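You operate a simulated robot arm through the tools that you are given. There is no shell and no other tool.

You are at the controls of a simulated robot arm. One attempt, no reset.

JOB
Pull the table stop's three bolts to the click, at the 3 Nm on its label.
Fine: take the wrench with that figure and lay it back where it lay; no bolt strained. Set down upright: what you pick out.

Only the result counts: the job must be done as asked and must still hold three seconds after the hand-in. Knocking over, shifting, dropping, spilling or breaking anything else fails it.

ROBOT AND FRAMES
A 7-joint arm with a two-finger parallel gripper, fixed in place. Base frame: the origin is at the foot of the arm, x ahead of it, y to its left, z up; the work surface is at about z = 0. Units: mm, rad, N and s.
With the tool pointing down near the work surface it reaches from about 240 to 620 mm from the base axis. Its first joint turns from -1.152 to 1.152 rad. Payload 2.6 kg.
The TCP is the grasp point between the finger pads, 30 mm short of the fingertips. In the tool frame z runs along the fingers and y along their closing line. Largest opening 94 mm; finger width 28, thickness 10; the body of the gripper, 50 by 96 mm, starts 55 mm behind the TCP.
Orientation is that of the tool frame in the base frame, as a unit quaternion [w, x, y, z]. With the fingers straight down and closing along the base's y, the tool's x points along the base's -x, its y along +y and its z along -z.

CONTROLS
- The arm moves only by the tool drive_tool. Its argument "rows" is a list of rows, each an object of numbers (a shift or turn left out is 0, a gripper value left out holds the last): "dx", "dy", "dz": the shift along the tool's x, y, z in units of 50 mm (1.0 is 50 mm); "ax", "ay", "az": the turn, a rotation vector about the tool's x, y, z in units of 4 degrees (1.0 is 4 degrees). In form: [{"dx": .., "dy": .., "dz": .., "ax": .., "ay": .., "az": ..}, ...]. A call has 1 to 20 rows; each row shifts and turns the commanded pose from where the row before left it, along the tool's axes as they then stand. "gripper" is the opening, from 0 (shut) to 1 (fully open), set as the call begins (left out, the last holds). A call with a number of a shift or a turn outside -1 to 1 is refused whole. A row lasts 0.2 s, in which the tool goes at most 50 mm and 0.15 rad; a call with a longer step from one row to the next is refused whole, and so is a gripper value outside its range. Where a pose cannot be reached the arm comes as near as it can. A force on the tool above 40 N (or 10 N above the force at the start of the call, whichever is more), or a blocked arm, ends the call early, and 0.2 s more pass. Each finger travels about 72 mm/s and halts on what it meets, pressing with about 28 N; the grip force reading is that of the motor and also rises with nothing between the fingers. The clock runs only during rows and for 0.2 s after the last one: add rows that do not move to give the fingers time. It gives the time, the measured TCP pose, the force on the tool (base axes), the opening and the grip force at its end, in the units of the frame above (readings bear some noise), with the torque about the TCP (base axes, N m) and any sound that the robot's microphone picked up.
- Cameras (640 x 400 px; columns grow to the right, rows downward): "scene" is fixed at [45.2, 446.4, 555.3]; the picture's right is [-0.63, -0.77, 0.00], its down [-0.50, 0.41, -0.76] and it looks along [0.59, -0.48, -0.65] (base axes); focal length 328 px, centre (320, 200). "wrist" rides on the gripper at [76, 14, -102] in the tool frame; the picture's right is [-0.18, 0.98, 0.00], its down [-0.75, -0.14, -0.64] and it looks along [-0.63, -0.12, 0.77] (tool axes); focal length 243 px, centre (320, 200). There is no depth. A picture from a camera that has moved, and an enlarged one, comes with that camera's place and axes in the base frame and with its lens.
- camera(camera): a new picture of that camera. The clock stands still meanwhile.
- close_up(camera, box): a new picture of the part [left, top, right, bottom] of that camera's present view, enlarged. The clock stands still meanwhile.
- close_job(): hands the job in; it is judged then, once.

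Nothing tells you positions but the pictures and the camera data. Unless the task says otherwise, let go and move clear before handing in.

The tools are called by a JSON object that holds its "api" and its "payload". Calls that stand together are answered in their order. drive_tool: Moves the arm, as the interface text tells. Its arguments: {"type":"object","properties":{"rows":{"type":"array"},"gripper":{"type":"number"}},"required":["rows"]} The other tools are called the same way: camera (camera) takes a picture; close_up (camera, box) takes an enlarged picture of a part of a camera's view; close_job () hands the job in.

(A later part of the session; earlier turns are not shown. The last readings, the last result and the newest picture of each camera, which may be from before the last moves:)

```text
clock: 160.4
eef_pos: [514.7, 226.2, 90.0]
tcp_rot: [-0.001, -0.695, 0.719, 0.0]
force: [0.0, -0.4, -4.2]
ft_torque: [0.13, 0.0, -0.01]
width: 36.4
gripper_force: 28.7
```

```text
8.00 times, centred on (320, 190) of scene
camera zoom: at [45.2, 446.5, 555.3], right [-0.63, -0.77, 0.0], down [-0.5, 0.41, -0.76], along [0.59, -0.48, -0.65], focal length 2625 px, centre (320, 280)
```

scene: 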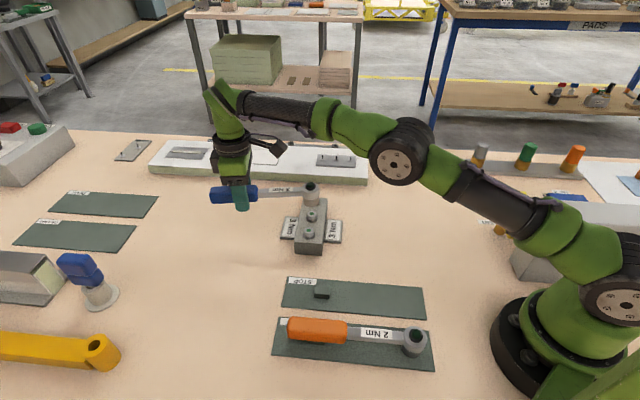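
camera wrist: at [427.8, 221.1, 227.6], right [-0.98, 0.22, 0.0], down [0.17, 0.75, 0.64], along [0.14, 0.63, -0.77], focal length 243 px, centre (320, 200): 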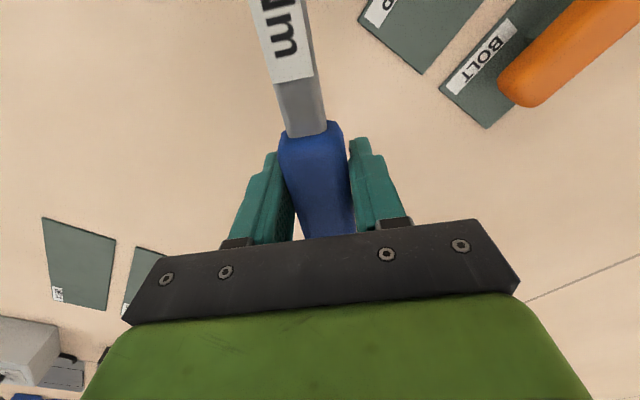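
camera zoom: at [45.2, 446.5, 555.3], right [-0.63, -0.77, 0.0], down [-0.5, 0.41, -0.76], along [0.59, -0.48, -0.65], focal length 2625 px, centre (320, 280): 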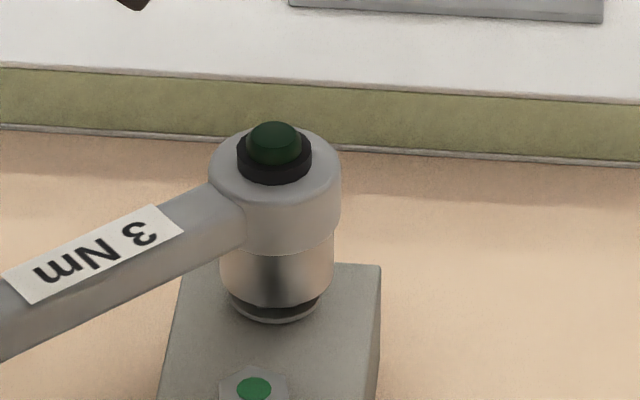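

{"api": "drive_tool", "payload": {"rows": [{"dz": 0.04}, {"dz": 0.04}, {"dz": 0.04}, {"dz": 0.04}, {"dz": 0.04}, {"dz": 0.04}, {}, {}], "gripper": 0}}

{"api": "drive_tool", "payload": {"rows": [{"dz": 0.02}, {"dz": 0.02}, {}], "gripper": 0}}

{"api": "drive_tool", "payload": {"rows": [{"dz": 0.02}, {}, {}], "gripper": 0}}

{"api": "close_up", "payload": {"camera": "scene", "box": [280, 165, 360, 215]}}

```text
clock: 162.2
eef_pos: [515.3, 225.2, 75.8]
tcp_rot: [0.002, -0.695, 0.719, 0.0]
force: [-0.5, 0.4, -3.9]
ft_torque: [0.07, -0.01, -0.02]
width: 36.2
gripper_force: 28.3
```

```text
clock: 163.0
eef_pos: [516.0, 225.3, 74.8]
tcp_rot: [-0.001, -0.695, 0.719, 0.0]
force: [0.5, 0.0, -3.5]
ft_torque: [0.13, -0.01, 0.03]
width: 36.3
gripper_force: 27.7
```

```text
clock: 163.8
eef_pos: [514.8, 226.6, 75.1]
tcp_rot: [0.001, -0.695, 0.719, 0.0]
force: [-0.9, 1.5, 1.4]
ft_torque: [-0.53, -0.04, -0.1]
width: 36.2
gripper_force: 28.0
```

```text
8.00 times, centred on (320, 190) of scene
camera zoom: at [45.2, 446.4, 555.3], right [-0.63, -0.77, 0.0], down [-0.5, 0.41, -0.76], along [0.59, -0.48, -0.65], focal length 2625 px, centre (320, 280)
```

zoom: 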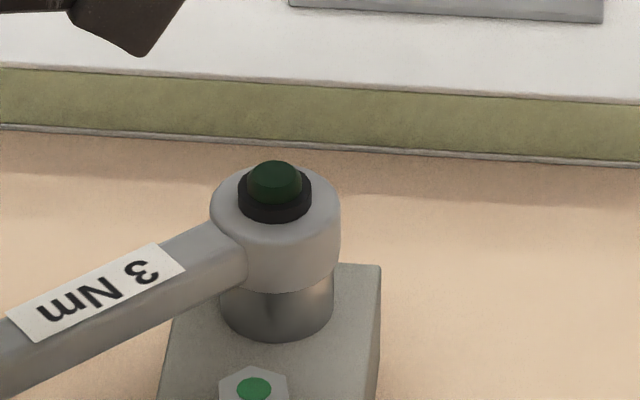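

Seated on bolt C. I'll ease off slightly and turn through the free range down to about 59°.

{"api": "drive_tool", "payload": {"rows": [{"dz": -0.01}, {"dx": 0.00098, "dy": -0.07486, "az": 0.375}, {"dx": 0.00098, "dy": -0.07486, "az": 0.375}, {"dx": 0.00098, "dy": -0.07486, "az": 0.375}, {"dx": 0.00098, "dy": -0.07486, "az": 0.375}, {"dx": 0.00098, "dy": -0.07486, "az": 0.375}, {}], "gripper": 0}}

{"api": "drive_tool", "payload": {"rows": [{"dx": 0.00098, "dy": -0.07486, "az": 0.375}, {"dx": 0.00098, "dy": -0.07486, "az": 0.375}, {"dx": 0.00098, "dy": -0.07486, "az": 0.375}, {"dx": 0.00098, "dy": -0.07486, "az": 0.375}, {"dx": 0.00098, "dy": -0.07486, "az": 0.375}, {}], "gripper": 0}}

{"api": "drive_tool", "payload": {"rows": [{"dx": 0.00098, "dy": -0.07486, "az": 0.375}, {"dx": 0.00098, "dy": -0.07486, "az": 0.375}, {"dx": 0.00098, "dy": -0.07486, "az": 0.375}, {"dx": 0.00098, "dy": -0.07486, "az": 0.375}, {}], "gripper": 0}}

```text
clock: 165.4
eef_pos: [534.2, 223.3, 74.2]
tcp_rot: [0.0, -0.647, 0.762, -0.001]
force: [-0.2, 1.7, 3.5]
ft_torque: [-0.71, 0.0, -0.01]
width: 36.5
gripper_force: 28.4
```

```text
clock: 166.8
eef_pos: [552.8, 219.4, 75.0]
tcp_rot: [0.001, -0.595, 0.804, 0.0]
force: [-0.3, -0.7, -3.7]
ft_torque: [0.09, -0.04, -0.02]
width: 36.3
gripper_force: 27.8
```

```text
clock: 168.0
eef_pos: [565.9, 215.8, 75.0]
tcp_rot: [0.0, -0.552, 0.834, 0.0]
force: [0.1, 0.5, -3.8]
ft_torque: [0.13, -0.05, 0.01]
width: 36.6
gripper_force: 28.2
```

{"api": "drive_tool", "payload": {"rows": [{"dx": 0.00098, "dy": -0.07486, "az": 0.375}, {"dx": 0.00098, "dy": -0.07486, "az": 0.375}, {"dx": 0.00098, "dy": -0.07486, "az": 0.375}, {"dx": 0.00098, "dy": -0.07486, "az": 0.375}, {}], "gripper": 0}}

{"api": "drive_tool", "payload": {"rows": [{"dx": 0.00098, "dy": -0.07486, "az": 0.375}, {"dx": 0.00098, "dy": -0.07486, "az": 0.375}, {}], "gripper": 0}}

```text
clock: 169.2
eef_pos: [578.5, 210.3, 74.0]
tcp_rot: [0.001, -0.508, 0.862, 0.001]
force: [-0.2, -0.5, -3.6]
ft_torque: [0.08, -0.1, 0.02]
width: 36.4
gripper_force: 27.8
```

```text
clock: 170.0
eef_pos: [584.9, 206.1, 74.2]
tcp_rot: [-0.001, -0.485, 0.875, 0.001]
force: [0.5, -0.3, -2.4]
ft_torque: [-0.04, 0.01, 0.02]
width: 36.4
gripper_force: 27.7
```

{"api": "drive_tool", "payload": {"rows": [{"dx": 0.00098, "dy": -0.07486, "az": 0.375}, {"dx": 0.00098, "dy": -0.07486, "az": 0.375}, {}], "gripper": 0}}

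{"api": "close_up", "payload": {"camera": "scene", "box": [260, 160, 356, 220]}}

{"api": "camera", "payload": {"camera": "scene"}}

```text
clock: 170.8
eef_pos: [584.9, 203.4, 74.0]
tcp_rot: [0.001, -0.462, 0.887, -0.001]
force: [9.4, -1.6, 0.8]
ft_torque: [-0.39, 0.04, 1.21]
width: 36.8
gripper_force: 28.3
out of reach, approached as far as the arm can: row 1
```

```text
6.67 times, centred on (308, 190) of scene
camera zoom: at [45.2, 446.4, 555.3], right [-0.63, -0.77, 0.0], down [-0.5, 0.41, -0.76], along [0.59, -0.48, -0.65], focal length 2187 px, centre (400, 267)
```

zoom: 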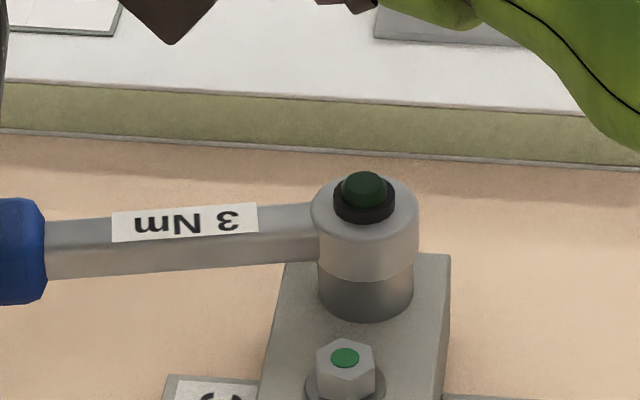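

```text
taken
```

scene: 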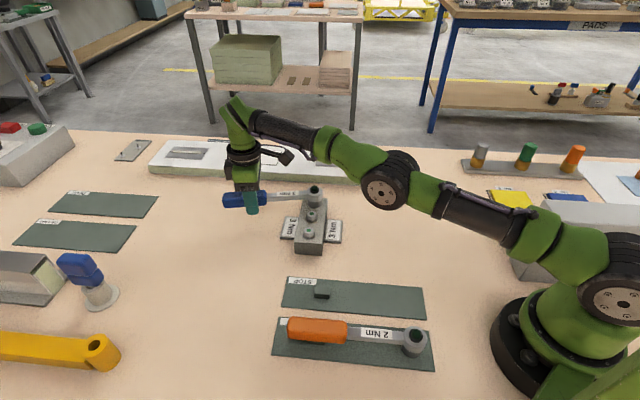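

That is the reach limit at about 58°. I'll step back those 3°, unload, then lift off to re-seat 60° further round.

{"api": "drive_tool", "payload": {"rows": [{"dx": 0.00098, "dy": 0.07486, "az": -0.375}, {}], "gripper": 0}}

```text
clock: 171.4
eef_pos: [584.6, 205.1, 73.7]
tcp_rot: [-0.001, -0.472, 0.881, 0.002]
force: [-0.5, -0.8, -1.0]
ft_torque: [-0.26, 0.19, 0.04]
width: 37.0
gripper_force: 28.2
```

{"api": "camera", "payload": {"camera": "wrist"}}

{"api": "close_up", "payload": {"camera": "wrist", "box": [240, 0, 400, 100]}}

{"api": "close_up", "payload": {"camera": "wrist", "box": [240, 100, 400, 200]}}

```text
taken
camera wrist: at [531.3, 150.0, 176.4], right [-0.72, 0.7, 0.0], down [0.54, 0.55, 0.64], along [0.45, 0.46, -0.77], focal length 243 px, centre (320, 200)
```

wrist: 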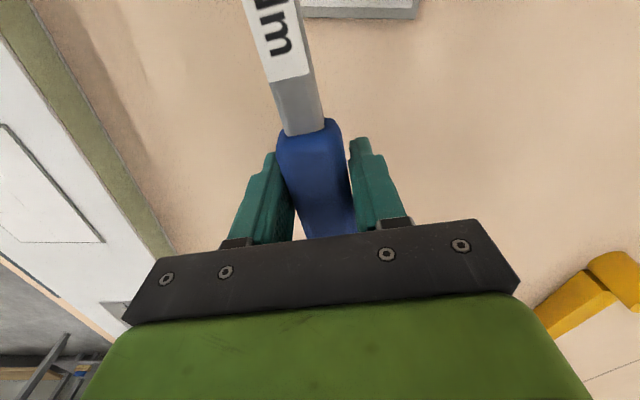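

```text
4.00 times, centred on (320, 50) of wrist
camera zoom: at [531.3, 150.0, 176.4], right [-0.72, 0.7, 0.0], down [0.54, 0.55, 0.64], along [0.45, 0.46, -0.77], focal length 970 px, centre (320, 800)
```

zoom: 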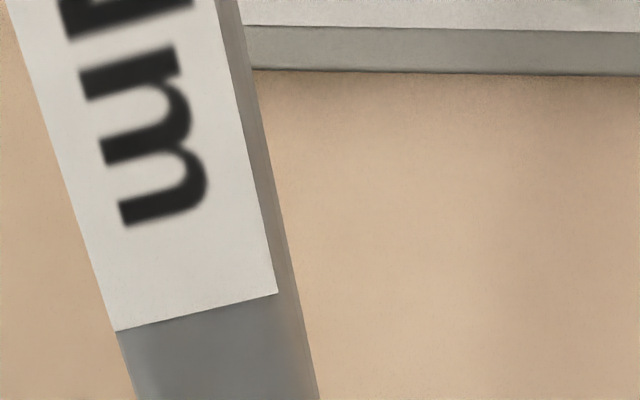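

```text
4.00 times, centred on (320, 150) of wrist
camera zoom: at [531.3, 150.0, 176.4], right [-0.72, 0.7, 0.0], down [0.54, 0.55, 0.64], along [0.45, 0.46, -0.77], focal length 970 px, centre (320, 400)
```

zoom: 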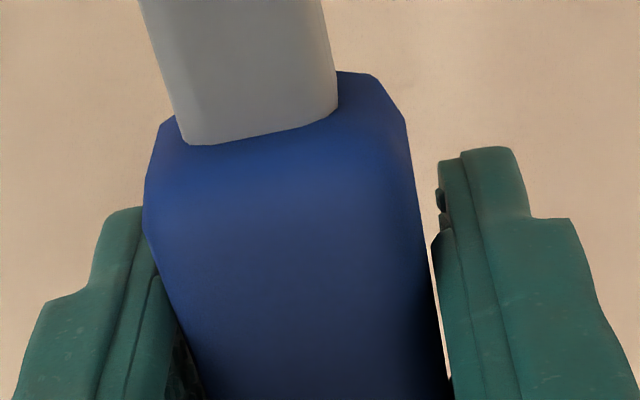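

The hand over-rotated about 2.5° relative to the handle at the limit. I'll turn it back in place to re-align the pads with the handle.

{"api": "drive_tool", "payload": {"rows": [{"az": -0.32}, {"az": -0.33}, {}], "gripper": 0}}

{"api": "close_up", "payload": {"camera": "wrist", "box": [240, 0, 400, 100]}}

{"api": "close_up", "payload": {"camera": "wrist", "box": [240, 100, 400, 200]}}

```text
clock: 172.2
eef_pos: [584.8, 204.9, 73.5]
tcp_rot: [-0.001, -0.493, 0.87, 0.0]
force: [-1.5, 0.3, -4.7]
ft_torque: [0.19, -0.06, -0.22]
width: 36.2
gripper_force: 28.8
```

```text
4.00 times, centred on (320, 50) of wrist
camera zoom: at [534.2, 146.8, 176.7], right [-0.75, 0.66, 0.0], down [0.51, 0.57, 0.64], along [0.42, 0.48, -0.77], focal length 970 px, centre (320, 800)
```

zoom: 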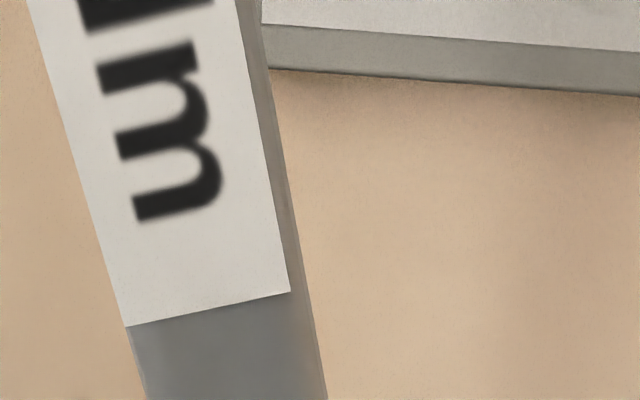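

```text
4.00 times, centred on (320, 150) of wrist
camera zoom: at [534.2, 146.8, 176.7], right [-0.75, 0.66, 0.0], down [0.51, 0.57, 0.64], along [0.42, 0.48, -0.77], focal length 970 px, centre (320, 400)
```

zoom: 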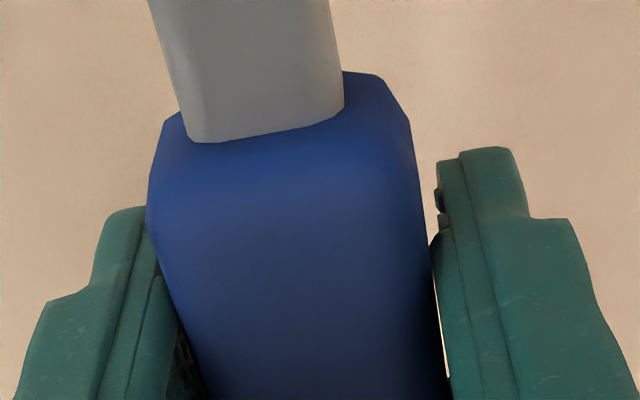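

The pads are aligned with the handle again. I'll lift off and swing 60° around bolt C to re-seat at about 119°.

{"api": "drive_tool", "payload": {"rows": [{"dz": -0.04}, {"dz": -0.08}, {"dz": -0.12}, {"dz": -0.2}, {"dz": -0.2}, {"dz": -0.16}, {}, {}], "gripper": 0}}

{"api": "drive_tool", "payload": {"rows": [{"dx": 0.00702, "dy": 0.2009, "az": -1}, {"dx": 0.00702, "dy": 0.2009, "az": -1}, {"dx": 0.00702, "dy": 0.2009, "az": -1}, {"dx": 0.00702, "dy": 0.2009, "az": -1}, {"dx": 0.00702, "dy": 0.2009, "az": -1}, {"dx": 0.00702, "dy": 0.2009, "az": -1}, {"dx": 0.00702, "dy": 0.2009, "az": -1}, {"dx": 0.00702, "dy": 0.2009, "az": -1}, {"dx": 0.00702, "dy": 0.2009, "az": -1}, {"dx": 0.00702, "dy": 0.2009, "az": -1}, {"dx": 0.00702, "dy": 0.2009, "az": -1}, {"dx": 0.00702, "dy": 0.2009, "az": -1}, {"dx": 0.00702, "dy": 0.2009, "az": -1}, {"dx": 0.00702, "dy": 0.2009, "az": -1}, {"dx": 0.00702, "dy": 0.2009, "az": -1}, {}, {}], "gripper": 0}}

{"api": "close_up", "payload": {"camera": "scene", "box": [264, 155, 360, 215]}}

{"api": "close_up", "payload": {"camera": "wrist", "box": [240, 0, 400, 100]}}

```text
clock: 174.0
eef_pos: [578.8, 205.8, 113.5]
tcp_rot: [0.0, -0.494, 0.87, 0.0]
force: [0.1, 0.5, -3.3]
ft_torque: [0.13, -0.03, 0.01]
width: 36.3
gripper_force: 27.7
out of reach, approached as far as the arm can: row 3, 6
```

```text
clock: 177.6
eef_pos: [435.2, 207.0, 113.9]
tcp_rot: [0.0, 0.862, -0.507, 0.0]
force: [0.2, 0.1, -4.0]
ft_torque: [0.15, 0.06, 0.0]
width: 36.5
gripper_force: 28.1
```

```text
6.67 times, centred on (312, 185) of scene
camera zoom: at [45.2, 446.5, 555.3], right [-0.63, -0.77, 0.0], down [-0.5, 0.41, -0.76], along [0.59, -0.48, -0.65], focal length 2187 px, centre (373, 300)
```

zoom: 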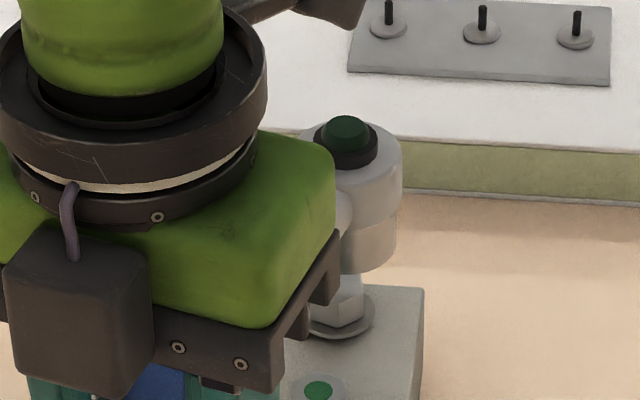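

```text
4.00 times, centred on (320, 50) of wrist
camera zoom: at [460.6, 134.2, 215.6], right [-0.95, -0.32, 0.0], down [-0.24, 0.73, 0.64], along [-0.2, 0.61, -0.77], focal length 970 px, centre (320, 800)
```

zoom: 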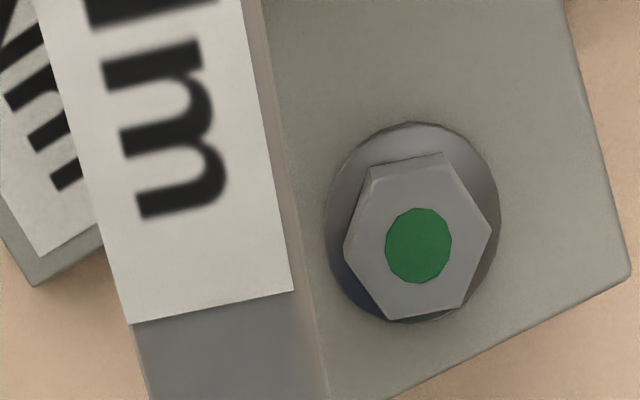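

The lift had shifted the hand 5 mm inward at the reach limit, so I'll correct that. Then I'll lower partway and check the alignment over bolt C.

{"api": "drive_tool", "payload": {"rows": [{"dx": 0.0243, "dy": -0.0437}, {"dx": 0.0243, "dy": -0.0437}, {"dz": 0.12}, {"dz": 0.08}, {}, {}], "gripper": 0}}

{"api": "close_up", "payload": {"camera": "scene", "box": [280, 165, 360, 215]}}

{"api": "camera", "payload": {"camera": "wrist"}}

```text
clock: 179.0
eef_pos: [440.2, 207.1, 103.0]
tcp_rot: [-0.001, 0.862, -0.507, 0.0]
force: [0.0, -0.3, -4.4]
ft_torque: [0.14, 0.05, 0.02]
width: 36.1
gripper_force: 28.0
```

```text
8.00 times, centred on (320, 190) of scene
camera zoom: at [45.2, 446.5, 555.3], right [-0.63, -0.77, 0.0], down [-0.5, 0.41, -0.76], along [0.59, -0.48, -0.65], focal length 2625 px, centre (320, 280)
```

zoom: 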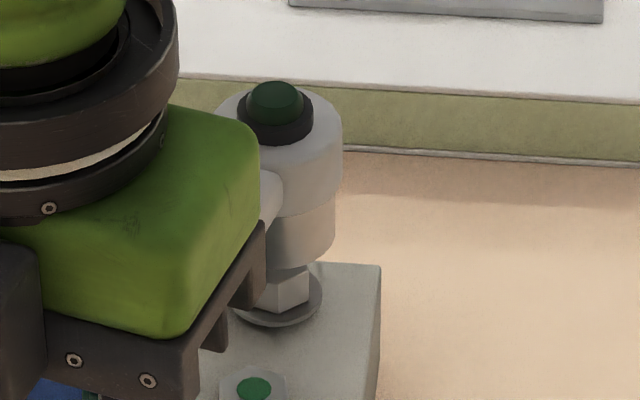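

```text
taken
camera wrist: at [465.7, 134.4, 205.1], right [-0.95, -0.32, 0.0], down [-0.24, 0.73, 0.64], along [-0.2, 0.61, -0.77], focal length 243 px, centre (320, 200)
```

wrist: 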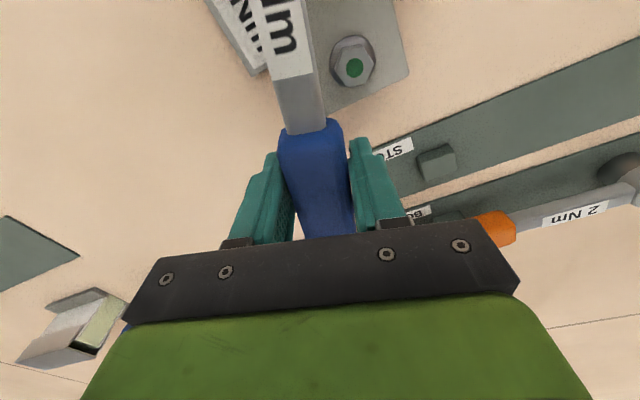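

Aligned to within about 0.7 mm. I'll nudge and lower, watching for contact with the hex or with bolt B under the shank.

{"api": "drive_tool", "payload": {"rows": [{"dx": -0.005, "dy": -0.012}, {"dz": 0.04}, {"dz": 0.04}, {"dz": 0.04}, {"dz": 0.04}, {"dz": 0.04}, {"dz": 0.04}, {}], "gripper": 0}}

{"api": "close_up", "payload": {"camera": "scene", "box": [280, 165, 360, 215]}}

```text
clock: 180.8
eef_pos: [439.4, 207.7, 91.4]
tcp_rot: [0.0, 0.862, -0.507, -0.001]
force: [0.2, 0.1, -2.7]
ft_torque: [0.11, 0.06, -0.03]
width: 36.4
gripper_force: 27.8
```

```text
8.00 times, centred on (320, 190) of scene
camera zoom: at [45.2, 446.5, 555.3], right [-0.63, -0.77, 0.0], down [-0.5, 0.41, -0.76], along [0.59, -0.48, -0.65], focal length 2625 px, centre (320, 280)
```

zoom: 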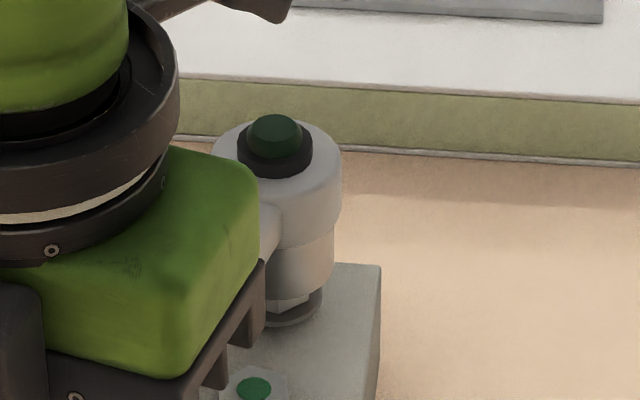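

{"api": "drive_tool", "payload": {"rows": [{"dz": 0.04}, {"dz": 0.04}, {"dz": 0.04}, {}], "gripper": 0}}

{"api": "drive_tool", "payload": {"rows": [{"dz": 0.04}, {"dz": 0.04}, {"dz": 0.04}, {}], "gripper": 0}}

{"api": "close_up", "payload": {"camera": "scene", "box": [280, 165, 360, 215]}}

```text
clock: 181.8
eef_pos: [441.2, 208.0, 84.7]
tcp_rot: [0.001, 0.862, -0.507, 0.0]
force: [0.6, -0.6, -3.3]
ft_torque: [0.11, 0.04, -0.02]
width: 36.4
gripper_force: 28.5
```

```text
clock: 182.8
eef_pos: [440.8, 207.9, 79.5]
tcp_rot: [0.0, 0.862, -0.507, 0.0]
force: [0.4, 0.4, -3.0]
ft_torque: [0.13, 0.06, -0.03]
width: 36.2
gripper_force: 28.3
```

```text
8.00 times, centred on (320, 190) of scene
camera zoom: at [45.2, 446.5, 555.3], right [-0.63, -0.77, 0.0], down [-0.5, 0.41, -0.76], along [0.59, -0.48, -0.65], focal length 2625 px, centre (320, 280)
```

zoom: 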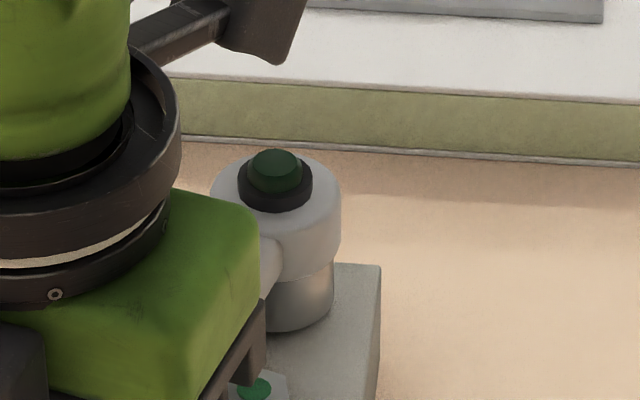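

{"api": "drive_tool", "payload": {"rows": [{"dz": 0.03}, {"dz": 0.03}, {}], "gripper": 0}}

{"api": "drive_tool", "payload": {"rows": [{"dz": 0.02}, {}, {}], "gripper": 0}}

```text
clock: 183.6
eef_pos: [440.8, 207.4, 76.4]
tcp_rot: [0.0, 0.862, -0.507, 0.0]
force: [-0.3, 0.5, -3.8]
ft_torque: [0.1, 0.05, 0.0]
width: 36.2
gripper_force: 27.8
```

```text
clock: 184.4
eef_pos: [439.5, 208.2, 75.0]
tcp_rot: [-0.001, 0.862, -0.507, 0.0]
force: [0.5, -0.5, -3.4]
ft_torque: [0.11, 0.05, -0.03]
width: 36.2
gripper_force: 27.9
```

Fully down with no contact on B. I'll turn clockwise through the remaining free range.

{"api": "drive_tool", "payload": {"rows": [{"dz": 0.01}, {"dx": 0.00099, "dy": -0.0754, "az": 0.375}, {"dx": 0.00099, "dy": -0.0754, "az": 0.375}, {"dx": 0.00099, "dy": -0.0754, "az": 0.375}, {"dx": 0.00099, "dy": -0.0754, "az": 0.375}, {}], "gripper": 0}}

{"api": "drive_tool", "payload": {"rows": [{"dx": 0.00099, "dy": -0.0754, "az": 0.375}, {"dx": 0.00099, "dy": -0.0754, "az": 0.375}, {"dx": 0.00099, "dy": -0.0754, "az": 0.375}, {"dx": 0.00099, "dy": -0.0754, "az": 0.375}, {}], "gripper": 0}}

```text
clock: 185.8
eef_pos: [454.6, 215.1, 74.6]
tcp_rot: [0.0, 0.834, -0.551, 0.0]
force: [0.6, -0.1, -3.4]
ft_torque: [0.11, 0.03, 0.07]
width: 36.5
gripper_force: 28.5
```

```text
clock: 187.0
eef_pos: [468.9, 220.6, 73.9]
tcp_rot: [0.0, 0.804, -0.594, 0.0]
force: [-0.7, -0.4, 0.3]
ft_torque: [-0.29, -0.03, -0.08]
width: 36.3
gripper_force: 28.3
```

{"api": "drive_tool", "payload": {"rows": [{"dx": 0.00099, "dy": -0.0754, "dz": -0.005, "az": 0.375}, {"dx": 0.00099, "dy": -0.0754, "az": 0.375}, {"dx": 0.00099, "dy": -0.0754, "az": 0.375}, {}], "gripper": 0}}

{"api": "drive_tool", "payload": {"rows": [{"dx": 0.00099, "dy": -0.0754, "az": 0.375}, {"dx": 0.00099, "dy": -0.0754, "az": 0.375}, {}], "gripper": 0}}

```text
clock: 188.0
eef_pos: [479.6, 223.8, 74.1]
tcp_rot: [0.0, 0.781, -0.625, 0.0]
force: [-0.2, 1.1, -2.9]
ft_torque: [-0.12, 0.01, 0.23]
width: 36.2
gripper_force: 28.0
```

```text
clock: 188.8
eef_pos: [487.3, 225.1, 73.8]
tcp_rot: [0.0, 0.763, -0.646, 0.0]
force: [-1.9, -0.7, 2.1]
ft_torque: [-0.73, -0.07, 0.16]
width: 36.3
gripper_force: 28.3
```

{"api": "drive_tool", "payload": {"rows": [{"dx": 0.0005, "dy": -0.0513, "dz": -0.01, "az": 0.25}, {"dx": 0.0005, "dy": -0.0513, "az": 0.25}, {"dx": 0.0005, "dy": -0.0513, "az": 0.25}, {}], "gripper": 0}}

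{"api": "drive_tool", "payload": {"rows": [{"dx": 0.0005, "dy": -0.0543, "az": 0.25}, {"dx": 0.0005, "dy": -0.0543, "az": 0.25}, {"dx": 0.0005, "dy": -0.0543, "az": 0.25}, {}], "gripper": 0}}

```text
clock: 189.8
eef_pos: [494.7, 226.2, 75.0]
tcp_rot: [0.001, 0.747, -0.665, -0.001]
force: [-0.1, -2.5, -4.5]
ft_torque: [0.15, 0.02, 0.53]
width: 36.4
gripper_force: 27.6
```

```text
clock: 190.8
eef_pos: [502.4, 226.9, 75.0]
tcp_rot: [0.0, 0.729, -0.685, 0.0]
force: [0.7, -2.1, -3.5]
ft_torque: [0.11, 0.03, 0.71]
width: 36.4
gripper_force: 28.0
```

{"api": "drive_tool", "payload": {"rows": [{"dx": 0.003, "dy": -0.0603, "az": 0.25}, {"dx": 0.003, "dy": -0.0603, "az": 0.25}, {"dx": 0.0005, "dy": -0.0603, "az": 0.25}, {}], "gripper": 0}}

{"api": "drive_tool", "payload": {"rows": [{"dx": 0.0005, "dy": -0.0563, "az": 0.25}, {"dx": 0.0005, "dy": -0.0563, "az": 0.25}, {"dx": 0.0005, "dy": -0.0563, "az": 0.25}, {}], "gripper": 0}}

```text
clock: 191.8
eef_pos: [510.4, 227.3, 75.0]
tcp_rot: [0.001, 0.71, -0.704, -0.002]
force: [-7.8, -5.6, -0.7]
ft_torque: [-0.43, 0.21, -0.13]
width: 36.5
gripper_force: 28.0
```

```text
clock: 192.8
eef_pos: [520.0, 226.5, 74.6]
tcp_rot: [-0.002, -0.692, 0.722, 0.001]
force: [-10.8, -7.3, -6.1]
ft_torque: [0.32, 0.18, -0.34]
width: 36.1
gripper_force: 28.1
```

{"api": "drive_tool", "payload": {"rows": [{"dx": 0.008, "dy": -0.0483, "az": 0.25}, {"dx": 0.008, "dy": -0.0483, "az": 0.25}, {"dx": 0.0005, "dy": -0.0483, "az": 0.25}, {}], "gripper": 0}}

{"api": "drive_tool", "payload": {"rows": [{"dx": 0.0005, "dy": -0.0503, "az": 0.25}, {"dx": 0.0005, "dy": -0.0503, "az": 0.25}, {"dx": 0.0005, "dy": -0.0503, "az": 0.25}, {}], "gripper": 0}}

```text
clock: 193.8
eef_pos: [527.1, 227.2, 74.6]
tcp_rot: [0.0, -0.673, 0.739, 0.001]
force: [-9.1, -8.3, -8.6]
ft_torque: [0.7, 0.07, 0.21]
width: 36.0
gripper_force: 28.1
```

```text
clock: 194.8
eef_pos: [533.4, 225.3, 74.0]
tcp_rot: [0.001, -0.653, 0.757, 0.0]
force: [-11.5, -6.1, -1.6]
ft_torque: [-0.28, 0.28, -0.01]
width: 36.4
gripper_force: 28.1
```

{"api": "drive_tool", "payload": {"rows": [{"dx": 0.01, "dy": -0.0503, "az": 0.25}, {"dx": 0.008, "dy": -0.0503, "az": 0.25}, {"dx": 0.0005, "dy": -0.0503, "az": 0.25}, {}], "gripper": 0}}

{"api": "drive_tool", "payload": {"rows": [{"dx": 0.0005, "dy": -0.0503, "az": 0.25}, {"dx": 0.0005, "dy": -0.0503, "az": 0.25}, {"dx": 0.0005, "dy": -0.0503, "az": 0.25}, {}], "gripper": 0}}

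```text
clock: 195.8
eef_pos: [542.2, 223.9, 76.2]
tcp_rot: [0.0, -0.633, 0.774, 0.002]
force: [-8.9, 0.9, -4.3]
ft_torque: [0.14, 0.14, 0.41]
width: 36.2
gripper_force: 28.3
```

```text
clock: 196.8
eef_pos: [549.2, 222.8, 75.9]
tcp_rot: [-0.001, -0.612, 0.791, 0.001]
force: [-14.2, 2.8, -2.5]
ft_torque: [0.02, 0.4, -0.33]
width: 36.1
gripper_force: 28.0
```

{"api": "drive_tool", "payload": {"rows": [{"dx": 0.0005, "dy": -0.0483, "az": 0.25}, {"dx": 0.0005, "dy": -0.0483, "az": 0.25}, {"dx": 0.0005, "dy": -0.0483, "az": 0.25}, {}], "gripper": 0}}

{"api": "drive_tool", "payload": {"rows": [{"dx": 0.0005, "dy": -0.0503, "az": 0.25}, {"dx": 0.0005, "dy": -0.0503, "az": 0.25}, {"dx": 0.0005, "dy": -0.0503, "az": 0.25}, {}], "gripper": 0}}

```text
clock: 197.8
eef_pos: [556.7, 220.3, 75.1]
tcp_rot: [0.0, -0.592, 0.806, 0.0]
force: [-13.7, 3.9, -1.9]
ft_torque: [0.02, 0.32, -0.07]
width: 36.3
gripper_force: 28.1
```

```text
clock: 198.8
eef_pos: [563.1, 216.3, 74.7]
tcp_rot: [-0.001, -0.571, 0.821, 0.001]
force: [-11.6, 5.6, -4.1]
ft_torque: [0.23, 0.18, 0.42]
width: 36.2
gripper_force: 28.5
```

About 2.2 Nm at 69.6°. I'll continue to about 62°, before the reach limit.

{"api": "drive_tool", "payload": {"rows": [{"dx": 0.0005, "dy": -0.0523, "az": 0.25}, {"dx": 0.0005, "dy": -0.0523, "az": 0.25}, {"dx": 0.0005, "dy": -0.0523, "az": 0.25}, {}], "gripper": 0}}

{"api": "drive_tool", "payload": {"rows": [{"dx": 0.0005, "dy": -0.0513, "az": 0.25}, {"dx": 0.0005, "dy": -0.0513, "az": 0.25}, {}], "gripper": 0}}

{"api": "drive_tool", "payload": {"rows": [{"dx": 0.0005, "dy": -0.0513, "az": 0.25}, {"dx": 0.0005, "dy": -0.0513, "az": 0.25}, {}], "gripper": 0}}

```text
clock: 199.8
eef_pos: [569.6, 214.9, 75.5]
tcp_rot: [-0.002, -0.549, 0.836, 0.001]
force: [-14.3, 0.8, -3.9]
ft_torque: [0.17, 0.24, 0.34]
width: 36.5
gripper_force: 27.5
```

```text
clock: 200.6
eef_pos: [575.1, 212.5, 74.8]
tcp_rot: [0.0, -0.533, 0.846, 0.001]
force: [-19.1, 0.3, -2.5]
ft_torque: [-0.03, 0.41, -0.11]
width: 36.2
gripper_force: 27.8
```

```text
clock: 201.4
eef_pos: [579.0, 210.6, 75.3]
tcp_rot: [-0.001, -0.52, 0.854, 0.002]
force: [-19.2, 2.9, -1.3]
ft_torque: [0.05, 0.42, -0.09]
width: 36.4
gripper_force: 27.4
```

{"api": "drive_tool", "payload": {"rows": [{"dx": 0.012, "dy": -0.0493, "az": 0.25}, {"dx": 0.0005, "dy": -0.0493, "az": 0.25}, {}], "gripper": 0}}

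```text
clock: 202.2
eef_pos: [583.0, 208.4, 73.8]
tcp_rot: [0.001, -0.505, 0.863, 0.002]
force: [-15.3, 6.7, -1.9]
ft_torque: [0.12, 0.37, 0.16]
width: 36.5
gripper_force: 27.8
```

I'm at the reach limit with the bolt at about 2.6 Nm, so one more short stroke is needed. I'll unload, lift and swing 60° back again.

{"api": "drive_tool", "payload": {"rows": [{"dx": 0.0005, "dy": 0.063, "az": -0.25}, {"dx": 0.0005, "dy": 0.063, "az": -0.25}, {}], "gripper": 0}}

```text
clock: 203.0
eef_pos: [578.8, 209.0, 75.2]
tcp_rot: [0.0, -0.52, 0.854, 0.0]
force: [-7.8, 5.7, -3.3]
ft_torque: [0.2, 0.14, 0.48]
width: 36.5
gripper_force: 27.8
```

{"api": "drive_tool", "payload": {"rows": [{"dx": 0.0005, "dy": 0.06, "az": -0.25}, {"dx": 0.0005, "dy": 0.06, "az": -0.25}, {}], "gripper": 0}}

```text
clock: 203.8
eef_pos: [573.2, 213.3, 74.9]
tcp_rot: [0.001, -0.535, 0.845, 0.0]
force: [-1.2, 0.3, -3.6]
ft_torque: [0.09, -0.03, 0.84]
width: 36.2
gripper_force: 28.2
```

{"api": "drive_tool", "payload": {"rows": [{"dx": 0.0005, "dy": 0.048, "az": -0.25}, {"dx": 0.0005, "dy": 0.048, "az": -0.25}, {}], "gripper": 0}}

```text
clock: 204.6
eef_pos: [568.8, 216.3, 74.9]
tcp_rot: [0.0, -0.549, 0.836, 0.0]
force: [-0.9, -0.5, -2.6]
ft_torque: [-0.06, 0.02, 0.16]
width: 36.4
gripper_force: 27.7
```

Unloaded now at 66.6°. Seating 60° round from here would hit bolt A with the thick handle, so I'll lift off and test in the air whether the hand can approach C from the other side, with the handle at about -113°.

{"api": "drive_tool", "payload": {"rows": [{"dz": -0.04}, {"dz": -0.08}, {"dz": -0.12}, {"dz": -0.2}, {"dz": -0.2}, {"dz": -0.2}, {"dz": -0.2}, {"dz": -0.2}, {}, {}], "gripper": 0}}

{"api": "close_up", "payload": {"camera": "scene", "box": [256, 150, 352, 210]}}

{"api": "close_up", "payload": {"camera": "wrist", "box": [240, 0, 400, 100]}}

```text
clock: 206.8
eef_pos: [569.0, 215.8, 136.6]
tcp_rot: [0.0, -0.549, 0.836, 0.0]
force: [0.1, -0.3, -3.9]
ft_torque: [0.12, -0.05, 0.02]
width: 36.1
gripper_force: 28.1
```

```text
6.67 times, centred on (304, 180) of scene
camera zoom: at [45.2, 446.5, 555.3], right [-0.63, -0.77, 0.0], down [-0.5, 0.41, -0.76], along [0.59, -0.48, -0.65], focal length 2187 px, centre (427, 333)
```

zoom: 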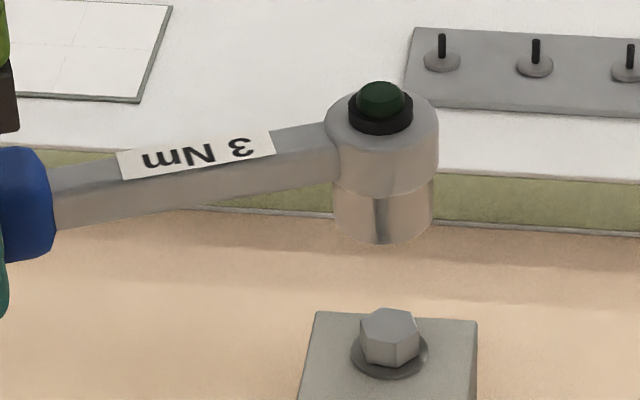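

```text
4.00 times, centred on (320, 50) of wrist
camera zoom: at [526.8, 150.7, 239.1], right [-0.83, 0.56, 0.0], down [0.43, 0.64, 0.64], along [0.36, 0.53, -0.77], focal length 970 px, centre (320, 800)
```

zoom: 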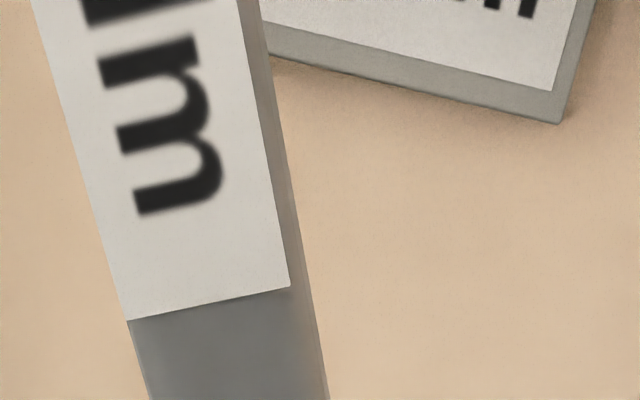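

The head came off cleanly. I'll move the hand inward with the wrench held high, then rotate it clockwise stepwise to test the wrist range.

{"api": "drive_tool", "payload": {"rows": [{"dx": 0.44, "dy": 0.161, "dz": -0.05}, {"dx": 0.44, "dy": 0.161, "dz": -0.05}, {"dx": 0.44, "dy": 0.161, "dz": -0.05}, {"dx": 0.44, "dy": 0.161, "dz": -0.05}, {"dx": 0.44, "dy": 0.161, "dz": -0.05}, {"dx": 0.44, "dy": 0.161, "dz": -0.05}, {"dx": 0.44, "dy": 0.161, "dz": -0.05}, {"dx": 0.44, "dy": 0.161, "dz": -0.05}, {}], "gripper": 0}}

{"api": "drive_tool", "payload": {"rows": [{"az": 1}, {"az": 1}, {"az": 1}, {"az": 1}, {"az": 1}, {"az": 1}, {"az": 1}, {"az": 1}, {"az": 1}, {"az": 1}, {"az": 1}, {"az": 1}, {"az": 1}, {"az": 1}, {"az": 1}, {"az": 1}, {"az": 1}, {"az": 1}, {"az": 1}, {}], "gripper": 0}}

{"api": "camera", "payload": {"camera": "scene"}}

```text
clock: 208.8
eef_pos: [438.5, 78.4, 157.9]
tcp_rot: [0.0, -0.549, 0.836, 0.0]
force: [-0.8, -0.4, -4.0]
ft_torque: [0.12, -0.04, 0.0]
width: 36.1
gripper_force: 28.4
```

```text
clock: 213.0
eef_pos: [440.0, 80.0, 156.6]
tcp_rot: [0.001, 0.084, 0.996, 0.0]
force: [-0.4, -0.2, -3.9]
ft_torque: [-0.04, -0.13, -0.03]
width: 36.2
gripper_force: 27.8
```

```text
taken
```

scene: 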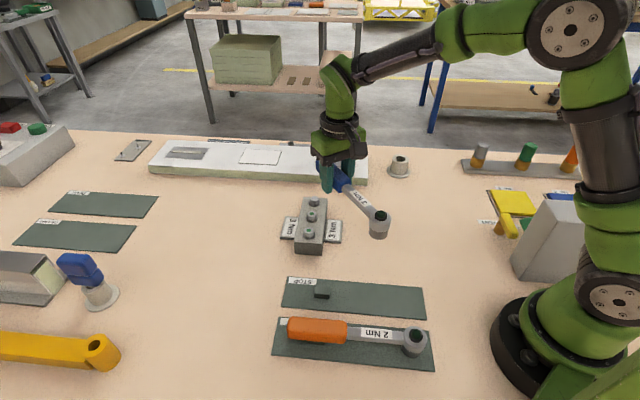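

Fine so far at -9.6°. I'll continue rotating clockwise.

{"api": "drive_tool", "payload": {"rows": [{"az": 1}, {"az": 1}, {"az": 1}, {"az": 1}, {"az": 1}, {"az": 1}, {"az": 1}, {"az": 1}, {"az": 1}, {"az": 1}, {"az": 1}, {"az": 1}, {"az": 1}, {"az": 1}, {"az": 1}, {"az": 1}, {"az": 1}, {"az": 1}, {"az": 1}, {}], "gripper": 0}}

{"api": "drive_tool", "payload": {"rows": [{"az": 1}, {"az": 1}, {"az": 1}, {"az": 1}, {"az": 1}, {"az": 1}, {"az": 0.95}, {}], "gripper": 0}}

{"api": "camera", "payload": {"camera": "scene"}}

```text
clock: 217.2
eef_pos: [440.1, 79.9, 158.0]
tcp_rot: [0.0, 0.679, 0.734, 0.0]
force: [-0.4, -1.1, -3.6]
ft_torque: [-0.13, -0.01, -0.03]
width: 36.4
gripper_force: 27.6
```

```text
clock: 219.0
eef_pos: [439.7, 79.1, 157.7]
tcp_rot: [0.0, 0.835, 0.55, 0.0]
force: [-0.2, 0.6, -3.2]
ft_torque: [-0.12, 0.05, -0.01]
width: 36.3
gripper_force: 27.8
```

```text
taken
```

scene: 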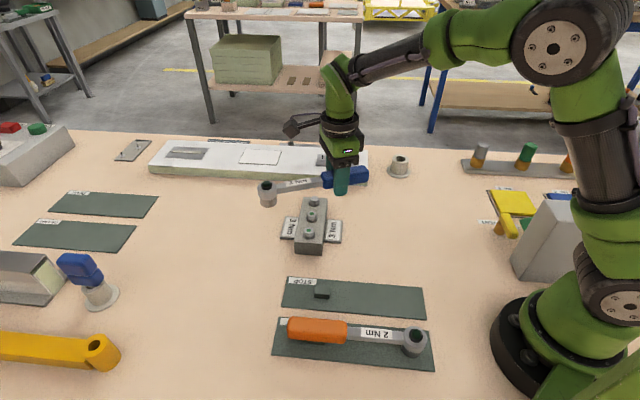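

The wrist reaches -113° without trouble. I'll test another 20° for margin and then come back.

{"api": "drive_tool", "payload": {"rows": [{"az": 1}, {"az": 1}, {"az": 1}, {"az": 1}, {"az": 1}, {}], "gripper": 0}}

{"api": "drive_tool", "payload": {"rows": [{"az": -1}, {"az": -1}, {"az": -1}, {"az": -1}, {"az": -1}, {}], "gripper": 0}}

```text
clock: 220.4
eef_pos: [440.4, 78.8, 157.3]
tcp_rot: [0.0, 0.918, 0.397, -0.001]
force: [0.1, -0.4, -2.9]
ft_torque: [-0.07, 0.07, 0.01]
width: 36.3
gripper_force: 27.8
```

```text
clock: 221.8
eef_pos: [439.1, 78.1, 157.5]
tcp_rot: [0.0, 0.834, 0.551, 0.0]
force: [-0.2, 0.5, -3.5]
ft_torque: [-0.13, 0.08, 0.02]
width: 36.2
gripper_force: 27.9
```

The wrist has ample range. I'll bring the socket above bolt C from this side and lower partway.

{"api": "drive_tool", "payload": {"rows": [{"dx": -0.377, "dy": 0.2137}, {"dx": -0.377, "dy": 0.2137}, {"dx": -0.377, "dy": 0.2137}, {"dx": -0.377, "dy": 0.2137}, {"dx": -0.377, "dy": 0.2137}, {"dx": -0.377, "dy": 0.2137}, {}, {"dz": 0.3}, {"dz": 0.3}, {"dz": 0.3}, {"dz": 0.1}, {}, {}], "gripper": 0}}

{"api": "camera", "payload": {"camera": "scene"}}

{"api": "close_up", "payload": {"camera": "scene", "box": [280, 165, 360, 215]}}

{"api": "camera", "payload": {"camera": "wrist"}}

```text
clock: 224.6
eef_pos: [453.7, -49.5, 107.4]
tcp_rot: [-0.001, 0.834, 0.551, 0.001]
force: [0.3, 0.0, -4.0]
ft_torque: [-0.13, 0.06, -0.03]
width: 36.4
gripper_force: 28.4
```

```text
taken
```

scene: 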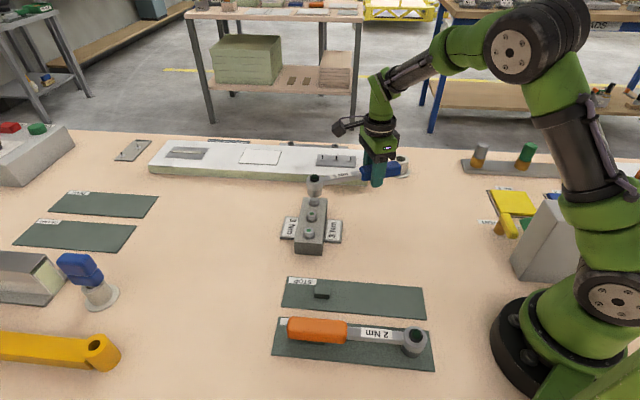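

```text
8.00 times, centred on (320, 190) of scene
camera zoom: at [45.2, 446.4, 555.3], right [-0.63, -0.77, 0.0], down [-0.5, 0.41, -0.76], along [0.59, -0.48, -0.65], focal length 2625 px, centre (320, 280)
```

zoom: 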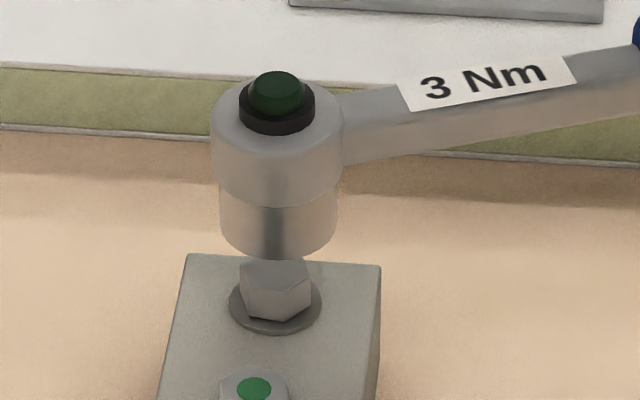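

```text
taken
camera wrist: at [497.7, 15.2, 209.7], right [0.83, -0.56, 0.0], down [-0.43, -0.64, 0.64], along [-0.36, -0.53, -0.77], focal length 243 px, centre (320, 200)
```

wrist: 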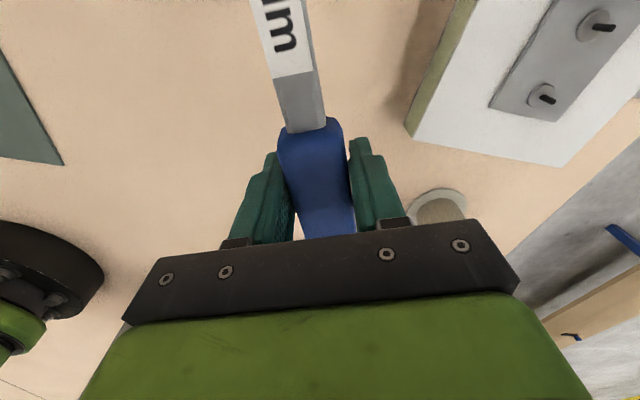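

The socket is about 1 mm right of bolt C. I'll nudge it and lower slowly with force checks.

{"api": "drive_tool", "payload": {"rows": [{"dx": 0.0178, "dy": 0.0109}, {"dz": 0.06}, {"dz": 0.06}, {"dz": 0.04}, {}, {}], "gripper": 0}}

{"api": "close_up", "payload": {"camera": "scene", "box": [280, 165, 360, 215]}}

```text
clock: 226.0
eef_pos: [454.4, -49.4, 99.0]
tcp_rot: [0.0, 0.835, 0.55, 0.0]
force: [-0.3, 0.4, -4.0]
ft_torque: [-0.14, 0.04, 0.02]
width: 36.3
gripper_force: 27.5
```

```text
8.00 times, centred on (320, 190) of scene
camera zoom: at [45.2, 446.4, 555.3], right [-0.63, -0.77, 0.0], down [-0.5, 0.41, -0.76], along [0.59, -0.48, -0.65], focal length 2625 px, centre (320, 280)
```

zoom: 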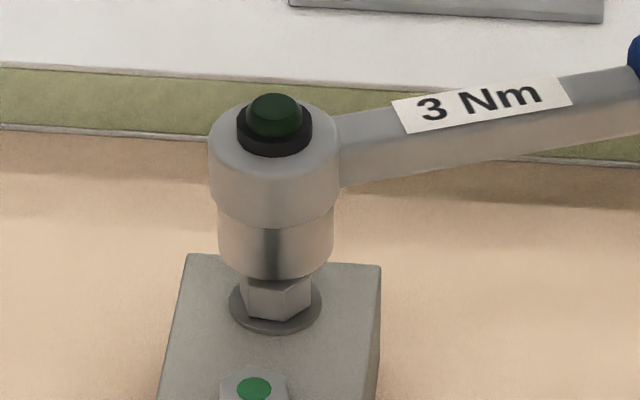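

{"api": "drive_tool", "payload": {"rows": [{"dz": 0.04}, {"dz": 0.04}, {"dz": 0.04}, {"dz": 0.04}, {"dz": 0.04}, {}], "gripper": 0}}

{"api": "close_up", "payload": {"camera": "scene", "box": [280, 165, 360, 215]}}

```text
clock: 227.4
eef_pos: [455.7, -50.4, 89.2]
tcp_rot: [0.0, 0.835, 0.551, 0.001]
force: [-1.5, -1.8, 0.6]
ft_torque: [0.56, -0.2, 0.17]
width: 36.0
gripper_force: 27.8
```

```text
8.00 times, centred on (320, 190) of scene
camera zoom: at [45.2, 446.4, 555.3], right [-0.63, -0.77, 0.0], down [-0.5, 0.41, -0.76], along [0.59, -0.48, -0.65], focal length 2625 px, centre (320, 280)
```

zoom: 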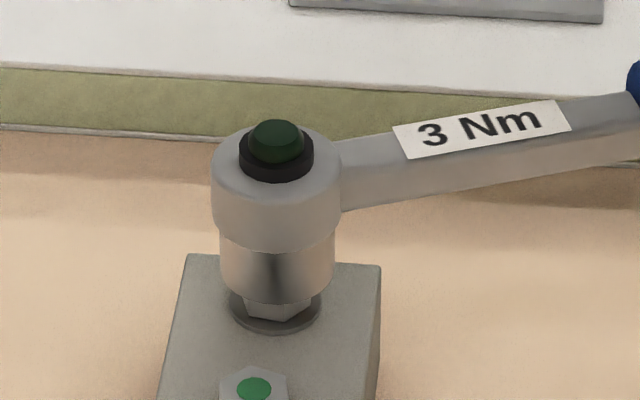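

The socket caught on the hex edge at 89.5, with a slight counter-clockwise torque. I'll lift 1.5 mm, rotate about 1.5° counter-clockwise, and try again.

{"api": "drive_tool", "payload": {"rows": [{"dz": -0.03}, {"dx": 0.001, "dy": 0.0754, "az": -0.375}, {}, {"dz": 0.03}, {}], "gripper": 0}}

{"api": "drive_tool", "payload": {"rows": [{"dz": 0.02}, {}, {}], "gripper": 0}}

```text
clock: 228.6
eef_pos: [457.1, -50.8, 88.9]
tcp_rot: [0.0, 0.827, 0.562, 0.0]
force: [0.2, 0.2, -3.1]
ft_torque: [-0.07, 0.08, 0.0]
width: 36.3
gripper_force: 27.9
```

```text
clock: 229.4
eef_pos: [458.8, -50.5, 87.7]
tcp_rot: [0.0, 0.827, 0.562, 0.0]
force: [-0.5, 0.3, -3.2]
ft_torque: [-0.1, 0.05, 0.0]
width: 36.2
gripper_force: 28.0
```

That freed it, and it's sliding on. I'll continue lowering.

{"api": "drive_tool", "payload": {"rows": [{"dz": 0.04}, {"dz": 0.04}, {"dz": 0.04}, {}], "gripper": 0}}

{"api": "close_up", "payload": {"camera": "scene", "box": [280, 165, 360, 215]}}

```text
clock: 230.4
eef_pos: [458.9, -51.6, 82.1]
tcp_rot: [0.0, 0.828, 0.561, 0.0]
force: [0.5, 0.5, -4.0]
ft_torque: [-0.11, 0.04, -0.03]
width: 36.4
gripper_force: 28.3
```

```text
8.00 times, centred on (320, 190) of scene
camera zoom: at [45.2, 446.4, 555.3], right [-0.63, -0.77, 0.0], down [-0.5, 0.41, -0.76], along [0.59, -0.48, -0.65], focal length 2625 px, centre (320, 280)
```

zoom: 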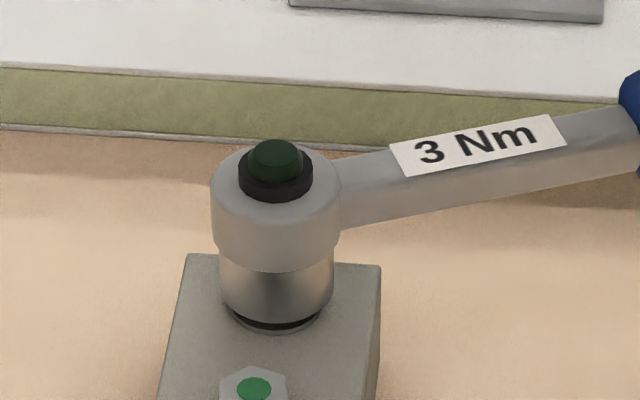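

{"api": "drive_tool", "payload": {"rows": [{"dz": 0.04}, {"dz": 0.04}, {"dz": 0.04}, {}], "gripper": 0}}

{"api": "drive_tool", "payload": {"rows": [{"dz": 0.02}, {}, {}], "gripper": 0}}

{"api": "close_up", "payload": {"camera": "scene", "box": [280, 165, 376, 225]}}

```text
clock: 231.4
eef_pos: [458.8, -50.0, 76.9]
tcp_rot: [-0.001, 0.828, 0.561, 0.0]
force: [0.2, 0.3, -3.6]
ft_torque: [-0.12, 0.04, -0.04]
width: 36.3
gripper_force: 27.8
```

```text
clock: 232.2
eef_pos: [458.7, -49.3, 75.6]
tcp_rot: [0.001, 0.828, 0.561, 0.001]
force: [-1.0, -2.0, 2.4]
ft_torque: [0.58, -0.16, 0.07]
width: 36.3
gripper_force: 28.2
```

```text
6.67 times, centred on (328, 195) of scene
camera zoom: at [45.2, 446.4, 555.3], right [-0.63, -0.77, 0.0], down [-0.5, 0.41, -0.76], along [0.59, -0.48, -0.65], focal length 2187 px, centre (267, 233)
```

zoom: 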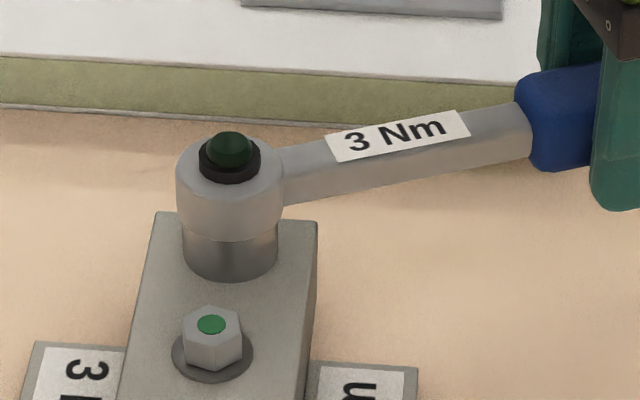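

Seated on bolt C from this side. I'll ease off and start the final clockwise pull.

{"api": "drive_tool", "payload": {"rows": [{"dz": -0.012}, {"dx": 0.0004, "dy": -0.0503, "az": 0.25}, {"dx": 0.0004, "dy": -0.0503, "az": 0.25}, {"dx": 0.0004, "dy": -0.0503, "az": 0.25}, {}], "gripper": 0}}

{"api": "drive_tool", "payload": {"rows": [{"dx": 0.0004, "dy": -0.0523, "az": 0.25}, {"dx": 0.0004, "dy": -0.0523, "az": 0.25}, {}], "gripper": 0}}

```text
clock: 233.4
eef_pos: [452.6, -48.0, 74.3]
tcp_rot: [0.0, 0.842, 0.54, 0.001]
force: [1.3, -1.0, -1.9]
ft_torque: [0.17, -0.06, 0.84]
width: 36.4
gripper_force: 27.7
```

```text
clock: 234.2
eef_pos: [447.2, -46.5, 74.8]
tcp_rot: [0.0, 0.851, 0.526, 0.0]
force: [0.3, -0.8, -4.2]
ft_torque: [-0.13, 0.03, 1.3]
width: 36.3
gripper_force: 27.9
```

{"api": "drive_tool", "payload": {"rows": [{"dy": -0.025}, {"dx": 0.0004, "dy": -0.0603, "az": 0.25}, {}], "gripper": 0}}

```text
clock: 235.0
eef_pos: [444.4, -44.0, 75.5]
tcp_rot: [0.001, 0.856, 0.517, 0.0]
force: [9.4, -2.0, -5.9]
ft_torque: [-0.28, -0.08, 0.38]
width: 36.8
gripper_force: 28.0
```

{"api": "drive_tool", "payload": {"rows": [{"dx": 0.0004, "dy": -0.0563, "az": 0.25}, {"dx": 0.0004, "dy": -0.0543, "az": 0.25}, {}], "gripper": 0}}

{"api": "close_up", "payload": {"camera": "scene", "box": [280, 165, 376, 225]}}

```text
clock: 235.8
eef_pos: [439.2, -40.9, 76.2]
tcp_rot: [0.001, 0.864, 0.503, 0.0]
force: [14.6, -2.7, -5.0]
ft_torque: [-0.26, -0.24, 0.41]
width: 36.3
gripper_force: 27.8
```

```text
6.67 times, centred on (328, 195) of scene
camera zoom: at [45.2, 446.4, 555.3], right [-0.63, -0.77, 0.0], down [-0.5, 0.41, -0.76], along [0.59, -0.48, -0.65], focal length 2187 px, centre (267, 233)
```

zoom: 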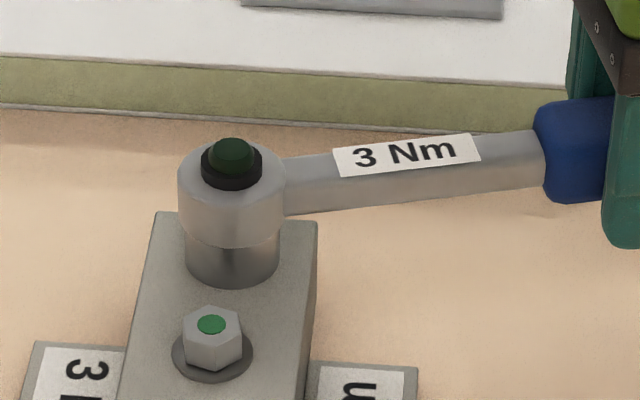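

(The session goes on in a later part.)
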